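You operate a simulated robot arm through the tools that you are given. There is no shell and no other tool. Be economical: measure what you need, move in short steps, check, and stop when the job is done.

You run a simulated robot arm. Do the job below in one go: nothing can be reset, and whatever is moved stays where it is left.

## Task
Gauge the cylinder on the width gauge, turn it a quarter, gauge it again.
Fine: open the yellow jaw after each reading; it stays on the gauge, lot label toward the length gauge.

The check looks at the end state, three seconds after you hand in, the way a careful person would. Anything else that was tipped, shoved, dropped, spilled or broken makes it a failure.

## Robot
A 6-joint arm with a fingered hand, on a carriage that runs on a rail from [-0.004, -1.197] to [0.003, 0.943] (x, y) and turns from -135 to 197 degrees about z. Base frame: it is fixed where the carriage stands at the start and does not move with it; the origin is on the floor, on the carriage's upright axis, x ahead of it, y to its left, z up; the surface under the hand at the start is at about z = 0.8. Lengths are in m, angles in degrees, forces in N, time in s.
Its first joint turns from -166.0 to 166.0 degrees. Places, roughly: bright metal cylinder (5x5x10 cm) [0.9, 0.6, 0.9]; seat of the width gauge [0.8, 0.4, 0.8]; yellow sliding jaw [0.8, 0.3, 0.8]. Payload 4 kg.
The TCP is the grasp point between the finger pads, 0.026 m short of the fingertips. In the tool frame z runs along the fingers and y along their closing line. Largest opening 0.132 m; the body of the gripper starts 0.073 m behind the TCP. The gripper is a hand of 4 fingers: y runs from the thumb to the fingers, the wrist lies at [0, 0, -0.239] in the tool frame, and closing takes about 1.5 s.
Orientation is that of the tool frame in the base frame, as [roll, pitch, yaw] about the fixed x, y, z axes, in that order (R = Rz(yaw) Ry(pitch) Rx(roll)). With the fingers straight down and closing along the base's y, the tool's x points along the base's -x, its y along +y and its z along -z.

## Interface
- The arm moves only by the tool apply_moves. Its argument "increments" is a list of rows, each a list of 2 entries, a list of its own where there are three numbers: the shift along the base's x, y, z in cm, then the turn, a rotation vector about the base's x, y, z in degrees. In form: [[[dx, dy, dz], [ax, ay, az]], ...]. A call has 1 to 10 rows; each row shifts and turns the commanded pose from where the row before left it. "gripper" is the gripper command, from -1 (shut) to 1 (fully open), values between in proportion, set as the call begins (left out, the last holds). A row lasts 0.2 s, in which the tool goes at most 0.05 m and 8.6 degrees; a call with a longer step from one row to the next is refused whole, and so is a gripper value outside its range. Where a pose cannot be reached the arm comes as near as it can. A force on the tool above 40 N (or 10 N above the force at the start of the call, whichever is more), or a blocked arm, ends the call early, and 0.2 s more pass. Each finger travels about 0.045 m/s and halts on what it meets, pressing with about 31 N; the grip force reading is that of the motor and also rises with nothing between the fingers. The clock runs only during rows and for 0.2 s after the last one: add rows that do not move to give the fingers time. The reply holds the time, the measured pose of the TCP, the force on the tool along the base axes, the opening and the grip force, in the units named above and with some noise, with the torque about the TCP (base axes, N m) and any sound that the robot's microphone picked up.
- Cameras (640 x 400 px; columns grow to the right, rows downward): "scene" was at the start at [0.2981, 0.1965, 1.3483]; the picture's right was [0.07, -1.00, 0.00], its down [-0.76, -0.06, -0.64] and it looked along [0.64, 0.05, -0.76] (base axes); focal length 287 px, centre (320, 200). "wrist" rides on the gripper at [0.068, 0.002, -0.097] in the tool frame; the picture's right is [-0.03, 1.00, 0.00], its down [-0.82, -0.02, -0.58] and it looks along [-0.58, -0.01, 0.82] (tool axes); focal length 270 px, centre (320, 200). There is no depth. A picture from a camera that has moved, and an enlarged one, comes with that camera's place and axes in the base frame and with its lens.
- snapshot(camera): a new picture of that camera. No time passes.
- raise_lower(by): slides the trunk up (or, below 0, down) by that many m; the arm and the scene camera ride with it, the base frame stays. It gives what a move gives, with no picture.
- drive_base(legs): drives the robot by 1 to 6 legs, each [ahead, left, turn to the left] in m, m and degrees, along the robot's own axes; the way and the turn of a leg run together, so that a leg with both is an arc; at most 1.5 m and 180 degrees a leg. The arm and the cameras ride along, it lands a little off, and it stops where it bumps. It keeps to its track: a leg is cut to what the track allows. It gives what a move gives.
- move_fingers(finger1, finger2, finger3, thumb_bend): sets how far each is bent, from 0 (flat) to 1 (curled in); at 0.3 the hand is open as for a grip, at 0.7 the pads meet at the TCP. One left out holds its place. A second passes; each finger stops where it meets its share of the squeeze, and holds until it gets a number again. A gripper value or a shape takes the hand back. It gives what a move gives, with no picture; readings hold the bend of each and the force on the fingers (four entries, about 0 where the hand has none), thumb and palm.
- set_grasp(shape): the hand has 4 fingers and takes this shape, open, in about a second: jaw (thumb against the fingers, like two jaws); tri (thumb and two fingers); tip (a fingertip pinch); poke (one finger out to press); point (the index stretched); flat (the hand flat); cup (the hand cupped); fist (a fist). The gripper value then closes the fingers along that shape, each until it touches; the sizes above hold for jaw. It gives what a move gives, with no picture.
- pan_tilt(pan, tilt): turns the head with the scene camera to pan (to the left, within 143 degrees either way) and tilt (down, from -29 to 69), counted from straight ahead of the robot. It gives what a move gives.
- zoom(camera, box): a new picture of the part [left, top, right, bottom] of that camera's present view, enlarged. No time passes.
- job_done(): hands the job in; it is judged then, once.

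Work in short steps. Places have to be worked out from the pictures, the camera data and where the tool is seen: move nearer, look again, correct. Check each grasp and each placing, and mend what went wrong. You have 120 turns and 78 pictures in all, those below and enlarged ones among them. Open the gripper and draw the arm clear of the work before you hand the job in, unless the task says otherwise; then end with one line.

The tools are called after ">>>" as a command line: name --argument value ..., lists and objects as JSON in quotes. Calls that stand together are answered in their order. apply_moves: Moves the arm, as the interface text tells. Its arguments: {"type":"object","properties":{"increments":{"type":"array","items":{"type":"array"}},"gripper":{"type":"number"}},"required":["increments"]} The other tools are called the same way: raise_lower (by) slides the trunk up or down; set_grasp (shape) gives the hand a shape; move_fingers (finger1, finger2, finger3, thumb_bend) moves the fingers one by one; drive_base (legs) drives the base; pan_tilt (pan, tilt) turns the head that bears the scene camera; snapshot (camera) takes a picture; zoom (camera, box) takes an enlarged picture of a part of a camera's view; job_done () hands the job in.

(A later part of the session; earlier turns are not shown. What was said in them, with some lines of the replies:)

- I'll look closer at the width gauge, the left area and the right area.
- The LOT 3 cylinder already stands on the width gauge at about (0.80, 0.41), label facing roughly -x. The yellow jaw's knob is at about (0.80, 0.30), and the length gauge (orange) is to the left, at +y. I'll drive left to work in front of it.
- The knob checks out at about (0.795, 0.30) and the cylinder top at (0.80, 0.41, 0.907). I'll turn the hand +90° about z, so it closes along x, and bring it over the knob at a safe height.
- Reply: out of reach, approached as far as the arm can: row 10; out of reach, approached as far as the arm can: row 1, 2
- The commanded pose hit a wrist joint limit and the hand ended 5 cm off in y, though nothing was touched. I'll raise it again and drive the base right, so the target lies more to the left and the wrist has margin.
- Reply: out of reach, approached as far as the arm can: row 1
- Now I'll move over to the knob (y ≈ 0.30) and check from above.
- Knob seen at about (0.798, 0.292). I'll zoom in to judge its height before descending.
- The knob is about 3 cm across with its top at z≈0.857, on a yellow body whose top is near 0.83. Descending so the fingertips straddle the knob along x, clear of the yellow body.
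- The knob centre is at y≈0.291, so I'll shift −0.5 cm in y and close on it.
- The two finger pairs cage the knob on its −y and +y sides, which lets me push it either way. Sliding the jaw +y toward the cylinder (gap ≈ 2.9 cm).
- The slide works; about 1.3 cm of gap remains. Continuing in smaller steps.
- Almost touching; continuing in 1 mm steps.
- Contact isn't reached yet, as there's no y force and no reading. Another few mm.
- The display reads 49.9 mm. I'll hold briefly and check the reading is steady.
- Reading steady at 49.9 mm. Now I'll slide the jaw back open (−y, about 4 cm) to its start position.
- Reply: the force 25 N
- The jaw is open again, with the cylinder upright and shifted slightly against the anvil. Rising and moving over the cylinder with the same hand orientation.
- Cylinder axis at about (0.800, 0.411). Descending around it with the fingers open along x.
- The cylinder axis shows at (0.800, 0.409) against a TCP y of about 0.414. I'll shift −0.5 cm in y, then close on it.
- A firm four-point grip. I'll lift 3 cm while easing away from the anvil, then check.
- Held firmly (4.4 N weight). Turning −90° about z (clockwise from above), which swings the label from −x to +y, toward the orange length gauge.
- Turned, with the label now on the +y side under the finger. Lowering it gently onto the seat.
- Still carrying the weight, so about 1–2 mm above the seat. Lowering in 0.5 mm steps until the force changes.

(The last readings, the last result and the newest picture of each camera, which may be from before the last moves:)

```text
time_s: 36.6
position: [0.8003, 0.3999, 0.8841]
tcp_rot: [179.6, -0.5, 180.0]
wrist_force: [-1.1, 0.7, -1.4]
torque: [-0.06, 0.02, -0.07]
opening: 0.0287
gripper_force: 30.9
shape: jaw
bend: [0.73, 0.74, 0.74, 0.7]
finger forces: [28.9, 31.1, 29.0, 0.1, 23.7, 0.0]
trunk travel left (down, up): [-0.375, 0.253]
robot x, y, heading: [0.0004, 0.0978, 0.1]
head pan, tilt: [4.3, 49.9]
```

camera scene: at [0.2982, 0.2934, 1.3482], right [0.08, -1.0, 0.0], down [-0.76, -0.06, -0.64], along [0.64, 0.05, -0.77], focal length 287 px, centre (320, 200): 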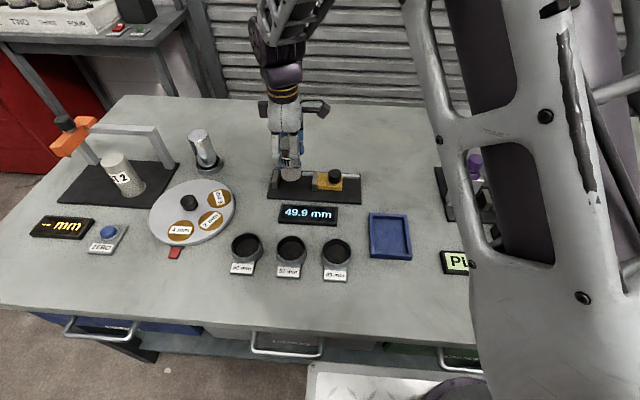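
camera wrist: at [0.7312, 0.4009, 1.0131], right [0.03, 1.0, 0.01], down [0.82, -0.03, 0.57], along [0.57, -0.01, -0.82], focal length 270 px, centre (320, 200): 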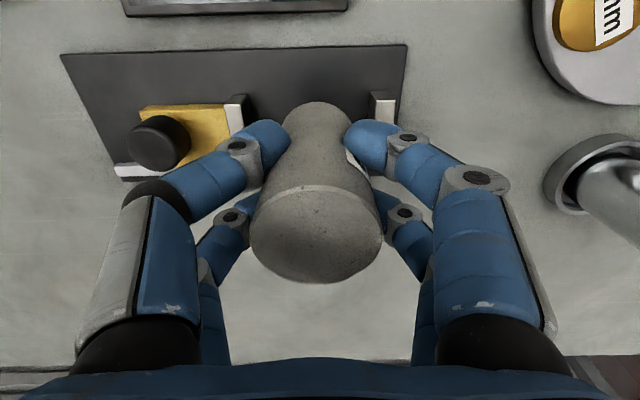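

The weight is now borne by the seat. Releasing and checking.

>>> apply_moves --increments '[[[0, 0, -0.03], [0, 0, 0]], [[0, 0, 0], [0, 0, 0]], [[0, 0, 0], [0, 0, 0]], [[0, 0, 0], [0, 0, 0]], [[0, 0, 0], [0, 0, 0]], [[0, 0, 0], [0, 0, 0]], [[0, 0, 0], [0, 0, 0]]]' --gripper 1

>>> zoom --camera "scene" --box '[250, 130, 378, 230]'

```text
time_s: 38.2
position: [0.7999, 0.3998, 0.8832]
tcp_rot: [179.5, -0.5, -180.0]
wrist_force: [0.2, 0.3, -0.4]
torque: [-0.01, 0.02, 0.03]
opening: 0.1321
gripper_force: 0.0
shape: jaw
bend: [0.3, 0.3, 0.3, 0.3]
finger forces: [0.1, 0.0, 0.1, 0.0, 0.0, 0.1]
trunk travel left (down, up): [-0.375, 0.253]
robot x, y, heading: [0.0029, 0.095, 0.2]
head pan, tilt: [4.3, 49.9]
```

```text
4.00 times, centred on (314, 180) of scene
camera zoom: at [0.298, 0.2933, 1.3483], right [0.08, -1.0, 0.0], down [-0.76, -0.06, -0.64], along [0.64, 0.05, -0.76], focal length 1147 px, centre (344, 280)
```

zoom: 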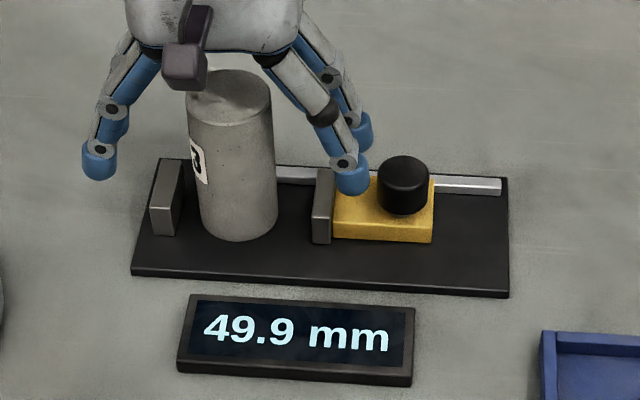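

The cylinder stands free, label on the +y side. Rising and returning to the knob with the hand turned +90°.

>>> apply_moves --increments '[[[0, 0, 3], [0, 0, 0]], [[0, 0, 4], [0, 0, 0]], [[0, 0, 4], [0, 0, 0]], [[0, 0, 3], [0, 0, 0]]]'

>>> snapshot --camera "wrist"

>>> apply_moves --increments '[[[0, -1, 0], [0, 0, 8.2]], [[0, -1, 0], [0, 0, 8.2]], [[0, -1, 0], [0, 0, 8.2]], [[0, -1, 0], [0, 0, 8.2]], [[0, -1, 0], [0, 0, 8.2]], [[0, -1, 0], [0, 0, 8.2]], [[0, -1, 0], [0, 0, 8.2]], [[0, -1, 0], [0, 0, 8.2]], [[0, -1, 0], [0, 0, 8.2]], [[0, -1, 0], [0, 0, 8.2]]]'

>>> apply_moves --increments '[[[0, -0.9, 0], [0, 0, 8]], [[0, 0, -3], [0, 0, 0]], [[0, 0, -4], [0, 0, 0]], [[0, 0, -3], [0, 0, 0]], [[0, 0, 0], [0, 0, 0]]]'

>>> snapshot --camera "wrist"

>>> zoom --camera "scene" --box '[250, 130, 378, 230]'

```text
time_s: 39.2
position: [0.7979, 0.399, 1.0252]
tcp_rot: [179.6, -0.5, -179.9]
wrist_force: [0.2, 0.0, -0.2]
torque: [0.01, -0.02, 0.01]
opening: 0.1317
gripper_force: 0.0
shape: jaw
bend: [0.3, 0.3, 0.3, 0.3]
finger forces: [0.0, 0.0, 0.1, 0.0, 0.0, 0.1]
trunk travel left (down, up): [-0.375, 0.253]
robot x, y, heading: [-0.001, 0.0921, -0.0]
head pan, tilt: [4.3, 49.9]
```

```text
43 pictures are left
camera wrist: at [0.7297, 0.4007, 1.1222], right [0.03, 1.0, 0.01], down [0.82, -0.03, 0.57], along [0.57, -0.01, -0.82], focal length 270 px, centre (320, 200)
```

wrist: 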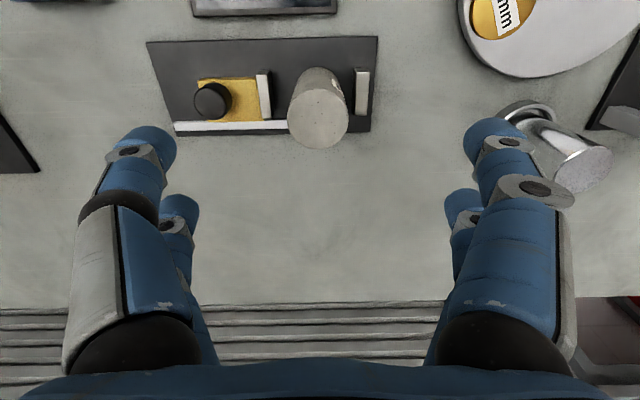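

```text
time_s: 41.4
position: [0.8001, 0.3013, 1.0239]
tcp_rot: [179.7, -0.5, -97.9]
wrist_force: [0.0, -0.2, 0.5]
torque: [0.03, -0.04, -0.01]
opening: 0.1317
gripper_force: 0.1
shape: jaw
bend: [0.3, 0.3, 0.3, 0.3]
finger forces: [0.1, 0.1, 0.1, 0.0, 0.1, 0.1]
trunk travel left (down, up): [-0.375, 0.253]
robot x, y, heading: [-0.0001, 0.0964, 0.1]
head pan, tilt: [4.3, 49.9]
```

```text
time_s: 42.6
position: [0.8004, 0.2927, 0.9223]
tcp_rot: [179.5, -0.5, -90.0]
wrist_force: [0.2, -0.4, -0.1]
torque: [-0.03, 0.0, -0.02]
opening: 0.1315
gripper_force: 0.0
shape: jaw
bend: [0.3, 0.3, 0.3, 0.3]
finger forces: [0.0, 0.0, 0.0, 0.0, 0.1, 0.0]
trunk travel left (down, up): [-0.375, 0.253]
robot x, y, heading: [-0.0016, 0.0958, 0.1]
head pan, tilt: [4.3, 49.9]
```

```text
42 pictures are left
camera wrist: at [0.7975, 0.225, 1.0196], right [-1.0, 0.03, 0.01], down [0.03, 0.82, 0.57], along [0.01, 0.57, -0.82], focal length 270 px, centre (320, 200)
```

wrist: 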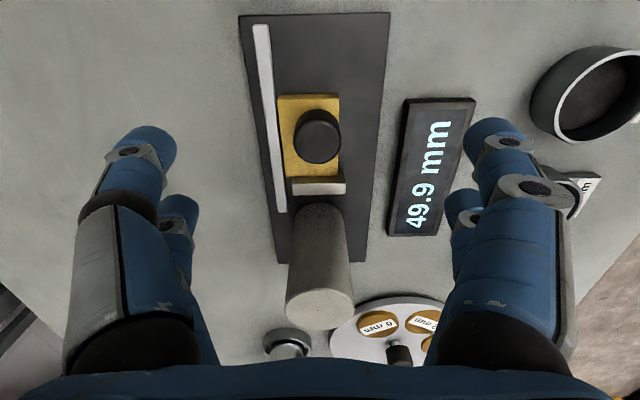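

```text
4.00 times, centred on (314, 180) of scene
camera zoom: at [0.2979, 0.2933, 1.3483], right [0.08, -1.0, 0.0], down [-0.76, -0.06, -0.64], along [0.64, 0.05, -0.76], focal length 1147 px, centre (344, 280)
```

zoom: 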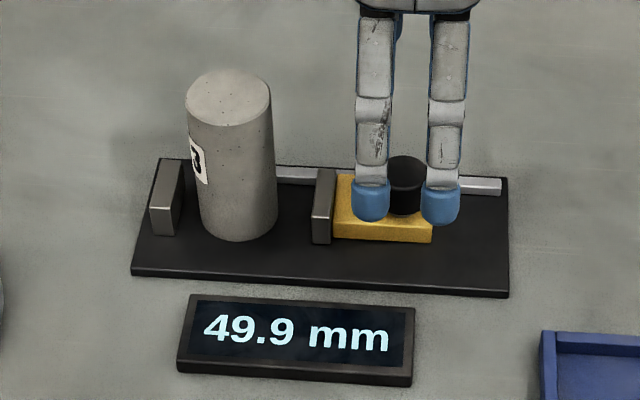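

Knob at y≈0.290 again. Descending and caging it.

>>> apply_moves --increments '[[[0, -0.25, -2.4], [0, 0, 0]], [[0, 0, -2.4], [0, 0, 0]], [[0, 0, 0], [0, 0, 0]]]'

>>> apply_moves --increments '[[[0, 0, 0], [0, 0, 0]], [[0, 0, 0], [0, 0, 0]], [[0, 0, 0], [0, 0, 0]], [[0, 0, 0], [0, 0, 0]], [[0, 0, 0], [0, 0, 0]], [[0, 0, 0], [0, 0, 0]], [[0, 0, 0], [0, 0, 0]], [[0, 0, 0], [0, 0, 0]]]' --gripper -1

>>> zoom --camera "scene" --box '[250, 130, 378, 230]'

```text
time_s: 43.4
position: [0.798, 0.2886, 0.8737]
tcp_rot: [179.6, -0.5, -90.0]
wrist_force: [0.3, -0.2, 0.7]
torque: [0.0, 0.03, 0.01]
opening: 0.1321
gripper_force: 0.0
shape: jaw
bend: [0.3, 0.3, 0.3, 0.3]
finger forces: [0.1, 0.1, 0.0, 0.1, 0.0, 0.1]
trunk travel left (down, up): [-0.375, 0.253]
robot x, y, heading: [0.0015, 0.0945, 0.2]
head pan, tilt: [4.3, 49.9]
```

```text
time_s: 45.2
position: [0.7975, 0.29, 0.873]
tcp_rot: [179.6, -0.4, -89.9]
wrist_force: [1.1, 4.1, -2.5]
torque: [0.02, -0.01, -0.03]
opening: 0.0002
gripper_force: 16.8
shape: jaw
bend: [0.61, 0.72, 0.73, 0.7]
finger forces: [0.1, 12.0, 12.0, 0.0, 0.1, 0.0]
trunk travel left (down, up): [-0.375, 0.253]
robot x, y, heading: [-0.0007, 0.0991, 0.1]
head pan, tilt: [4.3, 49.9]
```

```text
4.00 times, centred on (314, 180) of scene
camera zoom: at [0.2981, 0.2936, 1.3482], right [0.08, -1.0, 0.0], down [-0.76, -0.06, -0.64], along [0.64, 0.05, -0.77], focal length 1147 px, centre (344, 280)
```

zoom: 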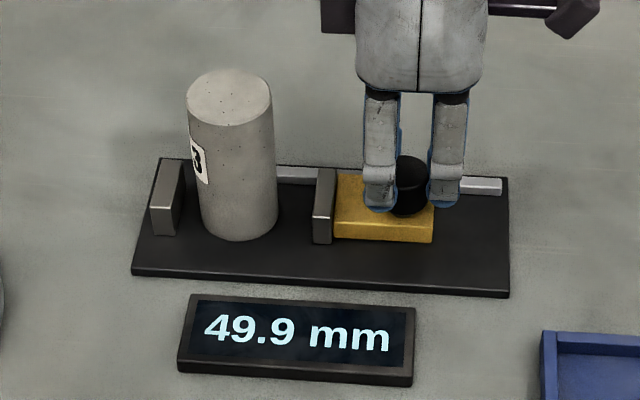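

Caged as before. Sliding +y 2.8 cm, then slower 1 mm steps.

>>> apply_moves --increments '[[[0, 0.4, 0], [0, 0, 0]], [[0, 0.4, 0], [0, 0, 0]], [[0, 0.4, 0], [0, 0, 0]], [[0, 0.4, 0], [0, 0, 0]], [[0, 0.4, 0], [0, 0, 0]], [[0, 0.3, 0], [0, 0, 0]], [[0, 0.2, 0], [0, 0, 0]], [[0, 0.15, 0], [0, 0, 0]], [[0, 0.15, 0], [0, 0, 0]], [[0, 0, 0], [0, 0, 0]]]'

>>> apply_moves --increments '[[[0, 0.1, 0], [0, 0, 0]], [[0, 0.1, 0], [0, 0, 0]], [[0, 0.1, 0], [0, 0, 0]], [[0, 0.1, 0], [0, 0, 0]], [[0, 0.1, 0], [0, 0, 0]], [[0, 0.1, 0], [0, 0, 0]], [[0, 0, 0], [0, 0, 0]]]'

>>> zoom --camera "scene" --box '[250, 130, 378, 230]'

```text
time_s: 47.4
position: [0.7997, 0.3165, 0.8743]
tcp_rot: [179.5, -0.4, -90.0]
wrist_force: [-1.7, 0.3, -3.8]
torque: [0.19, 0.01, 0.12]
opening: 0.0
gripper_force: 31.3
shape: jaw
bend: [0.6, 0.75, 0.75, 0.7]
finger forces: [0.0, 0.1, 44.2, 0.1, 0.0, 0.0]
trunk travel left (down, up): [-0.375, 0.253]
robot x, y, heading: [-0.0008, 0.0975, 0.2]
head pan, tilt: [4.3, 49.9]
```

```text
time_s: 49.0
position: [0.7997, 0.3223, 0.8767]
tcp_rot: [179.5, -0.6, -90.0]
wrist_force: [-1.2, -2.9, -8.7]
torque: [0.14, 0.01, 0.05]
opening: 0.0
gripper_force: 31.4
shape: jaw
bend: [0.59, 0.75, 0.75, 0.7]
finger forces: [0.0, 0.1, 0.0, 0.0, 0.1, 0.1]
trunk travel left (down, up): [-0.375, 0.253]
robot x, y, heading: [0.0007, 0.0971, -0.0]
head pan, tilt: [4.3, 49.9]
```

```text
4.00 times, centred on (314, 180) of scene
camera zoom: at [0.2983, 0.2933, 1.3482], right [0.08, -1.0, 0.0], down [-0.76, -0.06, -0.64], along [0.64, 0.05, -0.77], focal length 1147 px, centre (344, 280)
```

zoom: 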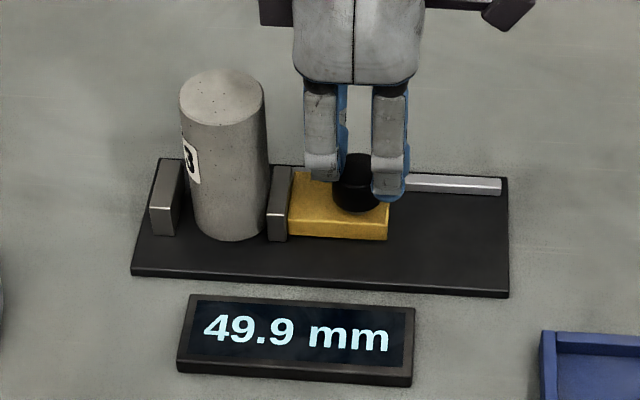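

The jaw is pushing the cylinder now and fingers still sit behind the knob. Continuing gently, about 6 mm to the anvil.

>>> apply_moves --increments '[[[0, 0.1, -0.05], [0, 0, 0]], [[0, 0.1, 0], [0, 0, 0]], [[0, 0.1, 0], [0, 0, 0]], [[0, 0.1, 0], [0, 0, 0]], [[0, 0, 0], [0, 0, 0]]]'

>>> zoom --camera "scene" --box '[250, 130, 378, 230]'

>>> snapshot --camera "wrist"

```text
time_s: 50.2
position: [0.8005, 0.3263, 0.874]
tcp_rot: [179.5, -0.5, -90.0]
wrist_force: [-5.5, -2.9, -9.8]
torque: [0.14, 0.13, 0.08]
opening: 0.0002
gripper_force: 30.8
shape: jaw
bend: [0.59, 0.75, 0.75, 0.7]
finger forces: [0.1, 0.1, 0.0, 0.0, 0.0, 0.0]
trunk travel left (down, up): [-0.375, 0.253]
robot x, y, heading: [-0.0041, 0.0941, 0.2]
head pan, tilt: [4.3, 49.9]
```

```text
4.00 times, centred on (314, 180) of scene
camera zoom: at [0.2981, 0.2934, 1.3482], right [0.08, -1.0, 0.0], down [-0.76, -0.06, -0.64], along [0.64, 0.05, -0.77], focal length 1147 px, centre (344, 280)
```

zoom: 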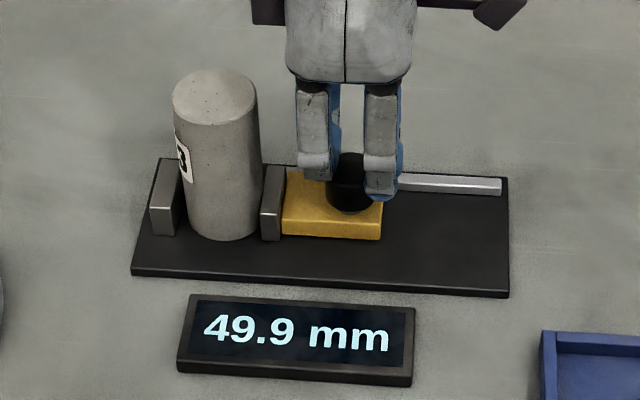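

```text
37 pictures are left
camera wrist: at [0.7981, 0.2586, 0.9725], right [-1.0, 0.03, 0.01], down [0.03, 0.82, 0.57], along [0.01, 0.57, -0.82], focal length 270 px, centre (320, 200)
```

wrist: 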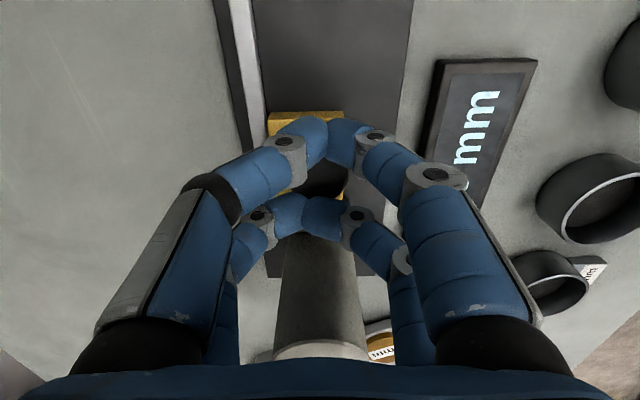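

The −y finger pair still pushes; about 3–4 mm remains to the anvil. Continuing.

>>> apply_moves --increments '[[[0, 0.1, 0], [0, 0, 0]], [[0, 0.1, 0], [0, 0, 0]], [[0, 0.1, 0], [0, 0, 0]], [[0, 0, 0], [0, 0, 0]]]'

>>> zoom --camera "scene" --box '[250, 130, 378, 230]'

```text
time_s: 51.2
position: [0.8004, 0.3303, 0.8759]
tcp_rot: [179.7, -0.5, -90.0]
wrist_force: [-6.5, -2.4, -1.8]
torque: [0.15, 0.09, 0.1]
opening: 0.0
gripper_force: 30.9
shape: jaw
bend: [0.59, 0.75, 0.75, 0.7]
finger forces: [0.0, 0.0, 0.0, 0.1, 0.1, 0.0]
trunk travel left (down, up): [-0.375, 0.253]
robot x, y, heading: [-0.0011, 0.0969, -0.0]
head pan, tilt: [4.3, 49.9]
```

```text
4.00 times, centred on (314, 180) of scene
camera zoom: at [0.2978, 0.2933, 1.3484], right [0.08, -1.0, 0.0], down [-0.76, -0.06, -0.64], along [0.64, 0.05, -0.76], focal length 1147 px, centre (344, 280)
```

zoom: 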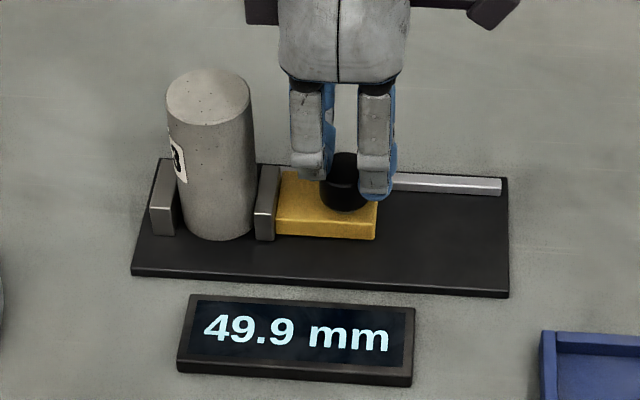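

Position matches that of the first reading. I'll press a little further until there's clear force in y, so I know it's a fresh reading.

>>> apply_moves --increments '[[[0, 0.07, 0], [0, 0, 0]], [[0, 0.07, 0], [0, 0, 0]], [[0, 0.06, 0], [0, 0, 0]], [[0, 0, 0], [0, 0, 0]], [[0, 0, 0], [0, 0, 0]]]'

>>> zoom --camera "scene" --box '[250, 130, 378, 230]'

```text
time_s: 52.4
position: [0.8, 0.3302, 0.8758]
tcp_rot: [179.6, -0.5, -90.0]
wrist_force: [0.5, -3.3, -5.5]
torque: [0.13, -0.06, 0.1]
opening: 0.0
gripper_force: 30.6
shape: jaw
bend: [0.59, 0.75, 0.75, 0.7]
finger forces: [0.1, 0.0, 0.0, 0.0, 0.0, 0.1]
trunk travel left (down, up): [-0.375, 0.253]
robot x, y, heading: [0.0006, 0.0976, 0.1]
head pan, tilt: [4.3, 49.9]
```

```text
4.00 times, centred on (314, 180) of scene
camera zoom: at [0.2982, 0.2932, 1.3483], right [0.08, -1.0, 0.0], down [-0.76, -0.06, -0.64], along [0.64, 0.05, -0.77], focal length 1147 px, centre (344, 280)
```

zoom: 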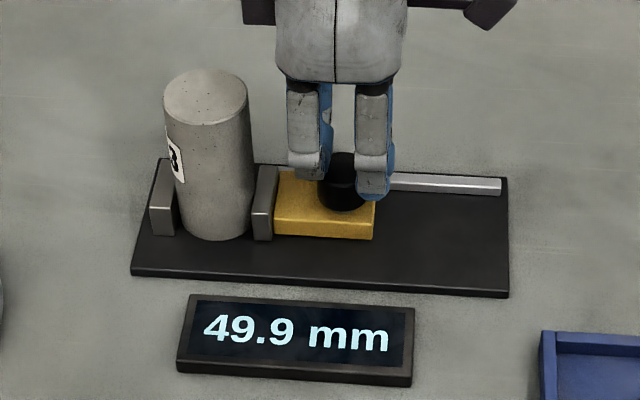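

Still advancing slightly. I'll take a tight zoom on the anvil–cylinder–jaw region.

>>> zoom --camera "scene" --box '[272, 140, 336, 200]'

>>> apply_moves --increments '[[[0, 0.08, 0], [0, 0, 0]], [[0, 0.08, 0], [0, 0, 0]], [[0, 0, 0], [0, 0, 0]], [[0, 0, 0], [0, 0, 0]]]'

>>> zoom --camera "scene" --box '[272, 140, 336, 220]'

```text
6.67 times, centred on (304, 170) of scene
camera zoom: at [0.2982, 0.2932, 1.3483], right [0.08, -1.0, 0.0], down [-0.76, -0.06, -0.64], along [0.64, 0.05, -0.77], focal length 1912 px, centre (427, 400)
```

zoom: 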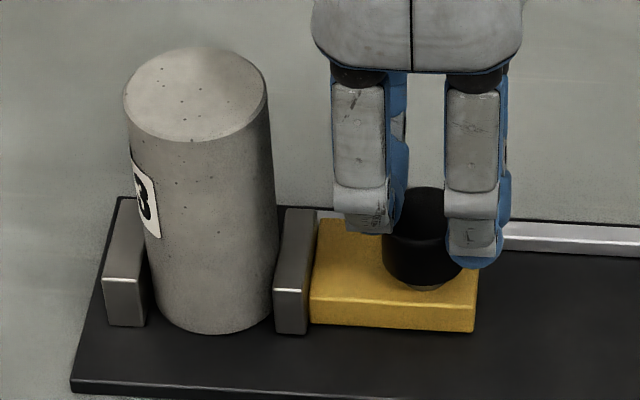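

```text
time_s: 53.4
position: [0.7996, 0.3318, 0.8751]
tcp_rot: [179.5, -0.5, -90.1]
wrist_force: [-0.1, -16.1, 2.3]
torque: [-0.1, -0.09, -0.02]
opening: 0.0002
gripper_force: 31.0
shape: jaw
bend: [0.59, 0.75, 0.75, 0.7]
finger forces: [0.0, 0.1, 0.1, 0.1, 0.1, 0.0]
trunk travel left (down, up): [-0.375, 0.253]
robot x, y, heading: [-0.0032, 0.0949, 0.0]
head pan, tilt: [4.3, 49.9]
```

```text
5.00 times, centred on (304, 180) of scene
camera zoom: at [0.298, 0.2925, 1.3484], right [0.08, -1.0, 0.0], down [-0.76, -0.06, -0.64], along [0.64, 0.05, -0.76], focal length 1434 px, centre (400, 300)
```

zoom: 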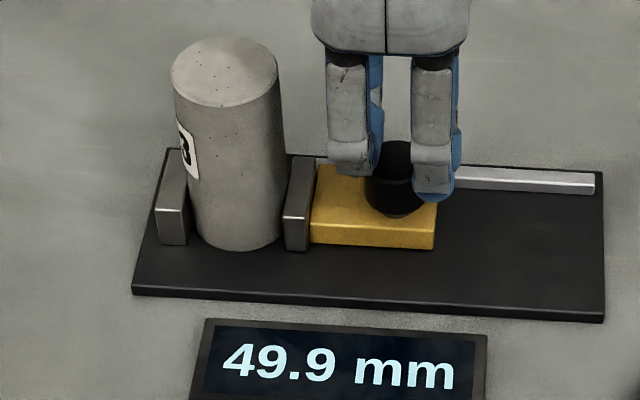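

Firm contact now (16 N along y), reading 49.9 mm. I'll hold one second and look at the display again.

>>> apply_moves --increments '[[[0, 0.05, 0], [0, 0, 0]], [[0, 0, 0], [0, 0, 0]], [[0, 0, 0], [0, 0, 0]], [[0, 0, 0], [0, 0, 0]], [[0, 0, 0], [0, 0, 0]], [[0, 0, 0], [0, 0, 0]]]'

>>> zoom --camera "scene" --box '[250, 130, 378, 230]'

```text
time_s: 54.8
position: [0.8001, 0.3324, 0.8749]
tcp_rot: [179.6, -0.5, -90.1]
wrist_force: [-1.5, -30.4, 8.2]
torque: [-0.43, -0.08, 0.0]
opening: 0.0002
gripper_force: 30.8
shape: jaw
bend: [0.59, 0.75, 0.75, 0.7]
finger forces: [0.1, 0.0, 0.0, 0.1, 0.1, 0.0]
trunk travel left (down, up): [-0.375, 0.253]
robot x, y, heading: [0.0008, 0.0983, 0.3]
head pan, tilt: [4.3, 49.9]
```

```text
4.00 times, centred on (314, 180) of scene
camera zoom: at [0.2978, 0.2921, 1.3485], right [0.08, -1.0, 0.0], down [-0.76, -0.06, -0.64], along [0.64, 0.05, -0.76], focal length 1147 px, centre (344, 280)
```

zoom: 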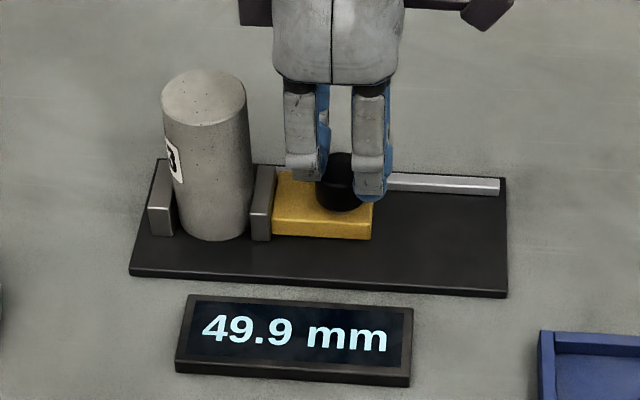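

Reading steady at 49.9 mm under firm contact. Easing the push, then opening the fingers to re-cage the knob centrally before pulling back.

>>> apply_moves --increments '[[[0, -0.15, 0], [0, 0, 0]], [[0, -0.15, 0], [0, 0, 0]], [[0, 0, 0], [0, 0, 0]]]'

>>> apply_moves --increments '[[[0, 0, 0], [0, 0, 0]], [[0, 0, 0], [0, 0, 0]], [[0, 0, 0], [0, 0, 0]], [[0, 0, 0], [0, 0, 0]], [[0, 0, 0], [0, 0, 0]], [[0, 0, 0], [0, 0, 0]], [[0, 0, 0], [0, 0, 0]]]' --gripper 1

>>> snapshot --camera "wrist"

>>> zoom --camera "scene" --box '[250, 130, 378, 230]'

```text
time_s: 55.6
position: [0.8001, 0.3314, 0.8735]
tcp_rot: [179.6, -0.4, -90.0]
wrist_force: [2.9, -15.3, 1.9]
torque: [-0.13, -0.12, 0.0]
opening: 0.0
gripper_force: 30.4
shape: jaw
bend: [0.59, 0.75, 0.75, 0.7]
finger forces: [0.1, 0.0, 0.0, 0.0, 0.0, 0.0]
trunk travel left (down, up): [-0.375, 0.253]
robot x, y, heading: [0.0048, 0.1005, 0.1]
head pan, tilt: [4.3, 49.9]
```

```text
time_s: 57.2
position: [0.7987, 0.3308, 0.8744]
tcp_rot: [179.5, -0.5, -89.9]
wrist_force: [0.4, -0.3, -0.1]
torque: [0.01, 0.0, -0.03]
opening: 0.132
gripper_force: 0.0
shape: jaw
bend: [0.3, 0.3, 0.3, 0.3]
finger forces: [0.1, 0.0, 0.0, 0.0, 0.0, 0.0]
trunk travel left (down, up): [-0.375, 0.253]
robot x, y, heading: [-0.0019, 0.0965, 0.1]
head pan, tilt: [4.3, 49.9]
```

```text
31 pictures are left
camera wrist: at [0.7973, 0.2629, 0.972], right [-1.0, 0.03, 0.01], down [0.03, 0.82, 0.57], along [0.01, 0.57, -0.82], focal length 270 px, centre (320, 200)
```

wrist: 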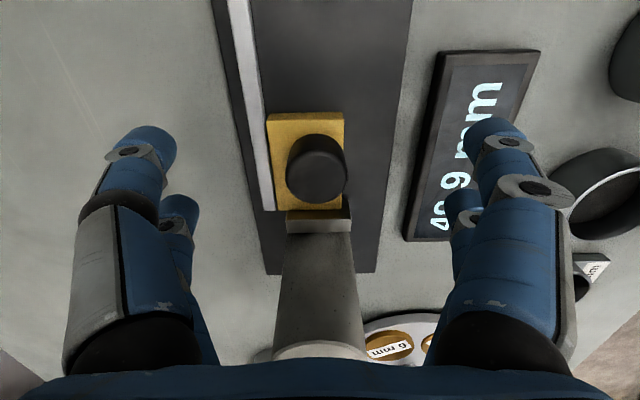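

```text
4.00 times, centred on (314, 180) of scene
camera zoom: at [0.298, 0.2933, 1.3483], right [0.08, -1.0, 0.0], down [-0.76, -0.06, -0.64], along [0.64, 0.05, -0.76], focal length 1147 px, centre (344, 280)
```

zoom: 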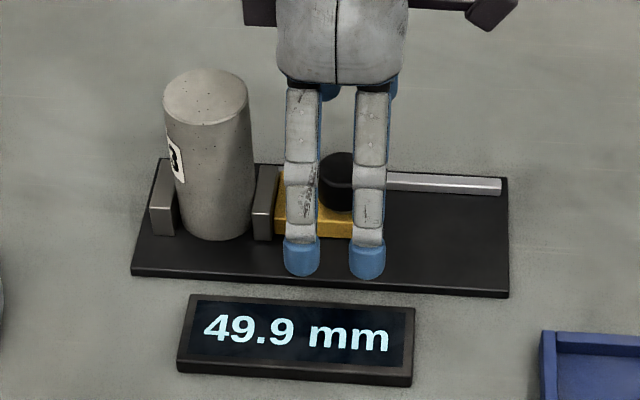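

Knob centre at y≈0.328. Shifting −0.35 cm and re-caging it.

>>> apply_moves --increments '[[[0, -0.35, 0], [0, 0, 0]], [[0, 0, 0], [0, 0, 0]], [[0, 0, 0], [0, 0, 0]]]'

>>> apply_moves --increments '[[[0, 0, 0], [0, 0, 0]], [[0, 0, 0], [0, 0, 0]], [[0, 0, 0], [0, 0, 0]], [[0, 0, 0], [0, 0, 0]], [[0, 0, 0], [0, 0, 0]], [[0, 0, 0], [0, 0, 0]], [[0, 0, 0], [0, 0, 0]], [[0, 0, 0], [0, 0, 0]]]' --gripper -1

>>> snapshot --camera "wrist"

```text
time_s: 58.0
position: [0.799, 0.3278, 0.8751]
tcp_rot: [179.6, -0.6, -90.0]
wrist_force: [0.2, 1.3, -0.7]
torque: [0.01, 0.04, 0.01]
opening: 0.1318
gripper_force: 0.0
shape: jaw
bend: [0.3, 0.3, 0.3, 0.3]
finger forces: [0.0, 0.0, 0.0, 0.0, 0.0, 0.1]
trunk travel left (down, up): [-0.375, 0.253]
robot x, y, heading: [-0.0002, 0.0977, 0.2]
head pan, tilt: [4.3, 49.9]
```

```text
time_s: 59.8
position: [0.8002, 0.3276, 0.8747]
tcp_rot: [179.6, -0.5, -90.1]
wrist_force: [1.4, -0.4, 0.8]
torque: [-0.01, -0.01, 0.0]
opening: 0.0002
gripper_force: 16.4
shape: jaw
bend: [0.61, 0.72, 0.73, 0.7]
finger forces: [0.1, 10.9, 10.7, 0.1, 0.0, 0.0]
trunk travel left (down, up): [-0.375, 0.253]
robot x, y, heading: [0.0015, 0.0955, 0.4]
head pan, tilt: [4.3, 49.9]
```

```text
29 pictures are left
camera wrist: at [0.7975, 0.2599, 0.9719], right [-1.0, 0.03, 0.01], down [0.03, 0.82, 0.57], along [0.01, 0.57, -0.82], focal length 270 px, centre (320, 200)
```

wrist: 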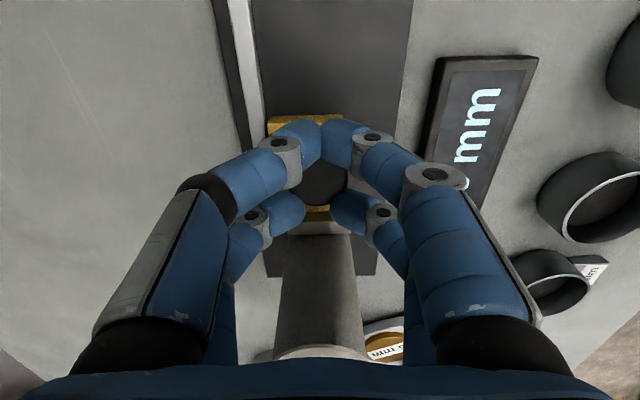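

Knob caged cleanly. Pulling the jaw back open, 3.6 cm to −y.

>>> apply_moves --increments '[[[0, -0.3, 0], [0, 0, 0]], [[0, -0.4, 0], [0, 0, 0]], [[0, -0.5, 0], [0, 0, 0]], [[0, -0.5, 0], [0, 0, 0]], [[0, -0.5, 0], [0, 0, 0]], [[0, -0.5, 0], [0, 0, 0]], [[0, -0.5, 0], [0, 0, 0]], [[0, -0.4, 0], [0, 0, 0]], [[0, 0, 0], [0, 0, 0]]]'

>>> apply_moves --increments '[[[0, 0, 0], [0, 0, 0]], [[0, 0, 0], [0, 0, 0]], [[0, 0, 0], [0, 0, 0]], [[0, 0, 0], [0, 0, 0]], [[0, 0, 0], [0, 0, 0]], [[0, 0, 0], [0, 0, 0]], [[0, 0, 0], [0, 0, 0]], [[0, 0, 0], [0, 0, 0]]]' --gripper 1

>>> apply_moves --increments '[[[0, 0, 3], [0, 0, 0]], [[0, 0, 4], [0, 0, 0]], [[0, 0, 4], [0, 0, 0]], [[0, 0, 4], [0, 0, 0]], [[0, 0, 0], [0, 0, 0]]]'

>>> zoom --camera "scene" --box '[250, 130, 378, 230]'

>>> snapshot --camera "wrist"

```text
time_s: 61.8
position: [0.7994, 0.2936, 0.875]
tcp_rot: [179.7, -0.4, -89.9]
wrist_force: [8.9, 17.4, 9.9]
torque: [0.75, -0.34, 0.19]
opening: 0.0
gripper_force: 31.1
shape: jaw
bend: [0.6, 0.75, 0.75, 0.7]
finger forces: [0.0, 0.0, 66.3, 0.1, 0.1, 0.0]
trunk travel left (down, up): [-0.375, 0.253]
robot x, y, heading: [0.0011, 0.0967, 0.1]
head pan, tilt: [4.3, 49.9]
```

```text
time_s: 62.4
position: [0.8016, 0.2914, 0.8777]
tcp_rot: [179.9, -0.3, -90.1]
wrist_force: [0.5, 0.0, 0.3]
torque: [-0.05, 0.06, 0.04]
opening: 0.1322
gripper_force: 0.1
shape: jaw
bend: [0.3, 0.3, 0.3, 0.3]
finger forces: [0.0, 0.0, 0.0, 0.0, 0.0, 0.1]
trunk travel left (down, up): [-0.375, 0.253]
robot x, y, heading: [-0.0009, 0.0945, 0.1]
head pan, tilt: [4.3, 49.9]
stopped in row 2: the force on the tool passed its limit at 49 N (the readings are from after the stop); the commanded pose is now the measured one
```

```text
time_s: 63.6
position: [0.8027, 0.2915, 1.0258]
tcp_rot: [-180.0, -0.3, -90.1]
wrist_force: [0.2, 0.4, 0.1]
torque: [0.05, 0.04, 0.01]
opening: 0.1322
gripper_force: 0.0
shape: jaw
bend: [0.3, 0.3, 0.3, 0.3]
finger forces: [0.0, 0.1, 0.0, 0.0, 0.0, 0.1]
trunk travel left (down, up): [-0.375, 0.253]
robot x, y, heading: [-0.0004, 0.0928, 0.3]
head pan, tilt: [4.3, 49.9]
```

```text
4.00 times, centred on (314, 180) of scene
camera zoom: at [0.298, 0.2934, 1.3483], right [0.08, -1.0, 0.0], down [-0.76, -0.06, -0.64], along [0.64, 0.05, -0.77], focal length 1147 px, centre (344, 280)
```

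zoom: 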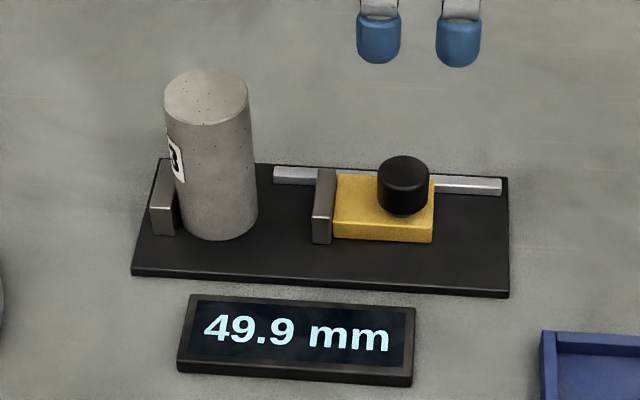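

```text
27 pictures are left
camera wrist: at [0.8001, 0.2232, 1.1238], right [-1.0, 0.03, 0.0], down [0.02, 0.82, 0.57], along [0.02, 0.57, -0.82], focal length 270 px, centre (320, 200)
```

wrist: 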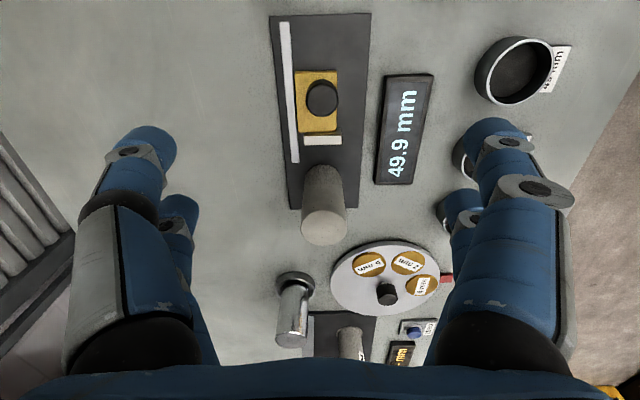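

The jaw is open, the cylinder stands on the seat with its label toward +y, and nothing else has moved. I'll retreat up and back, then do a final check from the left for the label.

>>> apply_moves --increments '[[[0, 0, 1], [0, 0, -8.2]], [[0, 0, 1], [0, 0, -8.2]], [[0, 0, 1], [0, 0, -8.2]], [[0, 0, 1], [0, 0, -8.2]], [[-0.5, 0, 1], [0, 0, -8.2]], [[-1, 0, 1], [0, 0, -8.2]], [[-1, -1, 1], [0, 0, -8.2]], [[-1, -1, 1], [0, 0, -8.2]], [[-1, -1, 0], [0, 0, -8.2]], [[-1, -1, 0], [0, 0, -8.2]]]'

>>> drive_base --legs '[[0, 0.6, 0]]'

>>> pan_tilt --pan -15 --tilt 45

>>> snapshot --camera "scene"

```text
time_s: 65.8
position: [0.7462, 0.2527, 1.1099]
tcp_rot: [180.0, -0.4, -172.1]
wrist_force: [0.1, -0.1, -0.7]
torque: [-0.07, 0.01, 0.01]
opening: 0.1319
gripper_force: 0.0
shape: jaw
bend: [0.3, 0.3, 0.3, 0.3]
finger forces: [0.0, 0.0, 0.0, 0.0, 0.1, 0.0]
trunk travel left (down, up): [-0.375, 0.253]
robot x, y, heading: [0.0003, 0.0957, 0.2]
head pan, tilt: [4.3, 49.9]
```

```text
time_s: 69.2
position: [0.7506, 0.8437, 1.1087]
tcp_rot: [179.9, -0.2, -172.6]
wrist_force: [0.7, 1.0, -0.4]
torque: [-0.02, -0.02, -0.01]
opening: 0.1321
gripper_force: 0.1
shape: jaw
bend: [0.3, 0.3, 0.3, 0.3]
finger forces: [0.0, 0.1, 0.0, 0.1, 0.1, 0.0]
trunk travel left (down, up): [-0.375, 0.253]
robot x, y, heading: [0.0032, 0.697, -0.1]
head pan, tilt: [4.3, 49.9]
```

```text
time_s: 70.0
position: [0.7511, 0.8431, 1.1095]
tcp_rot: [180.0, -0.4, -172.6]
wrist_force: [0.1, -0.3, 0.2]
torque: [-0.03, -0.04, 0.01]
opening: 0.1316
gripper_force: 0.1
shape: jaw
bend: [0.3, 0.3, 0.3, 0.3]
finger forces: [0.0, 0.0, 0.1, 0.0, 0.0, 0.0]
trunk travel left (down, up): [-0.375, 0.253]
robot x, y, heading: [-0.0015, 0.6949, -0.4]
head pan, tilt: [-15.0, 45.0]
```

```text
26 pictures are left
camera scene: at [0.3029, 0.8622, 1.3551], right [-0.26, -0.96, 0.0], down [-0.68, 0.19, -0.71], along [0.68, -0.19, -0.71], focal length 287 px, centre (320, 200)
```

scene: 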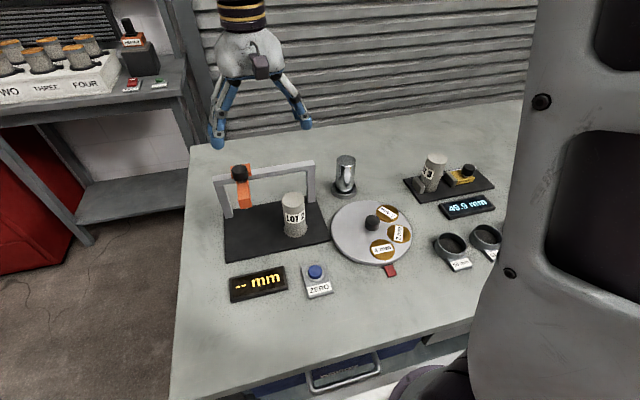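

Clear view from the left side. Zooming in on the cylinder's label.

>>> zoom --camera "scene" --box '[396, 140, 508, 220]'

```text
5.00 times, centred on (452, 180) of scene
camera zoom: at [0.3029, 0.8622, 1.3551], right [-0.26, -0.96, 0.0], down [-0.68, 0.19, -0.71], along [0.68, -0.19, -0.71], focal length 1434 px, centre (-340, 300)
```

zoom: 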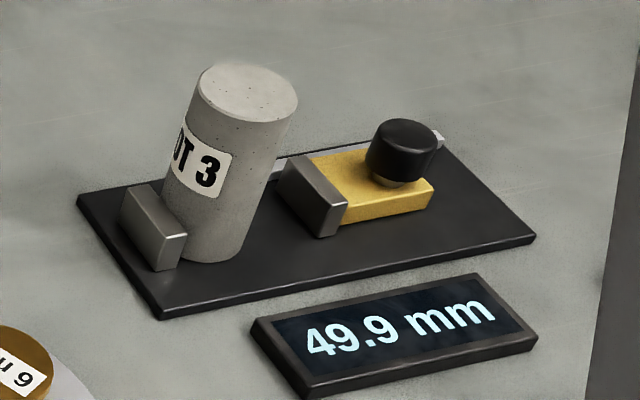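

The label sits on the left side as wanted. I'll measure its angle more precisely with a tighter zoom.

>>> zoom --camera "scene" --box '[420, 148, 468, 196]'

```text
8.33 times, centred on (444, 172) of scene
camera zoom: at [0.3029, 0.8622, 1.3551], right [-0.26, -0.96, 0.0], down [-0.68, 0.19, -0.71], along [0.68, -0.19, -0.71], focal length 2390 px, centre (-713, 433)
```

zoom: 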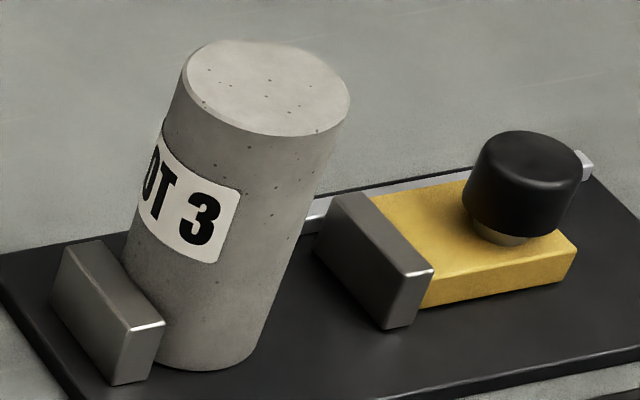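

The label faces about +y, within roughly 5° of the length-gauge direction. The jaw is open, the cylinder is upright on the gauge, the hand is open and clear, and the surroundings look undisturbed. Handing in.

>>> job_done

```text
The job is handed in.
```

I gauged the LOT 3 cylinder on the width gauge before and after a quarter turn, and the display read 49.9 mm both times. It keeps the last value on screen, so I could not see it refresh for the second reading, though that one was taken under firm contact. The yellow jaw is open, and the cylinder stands on the gauge with its lot label toward the length gauge, about 5° off.
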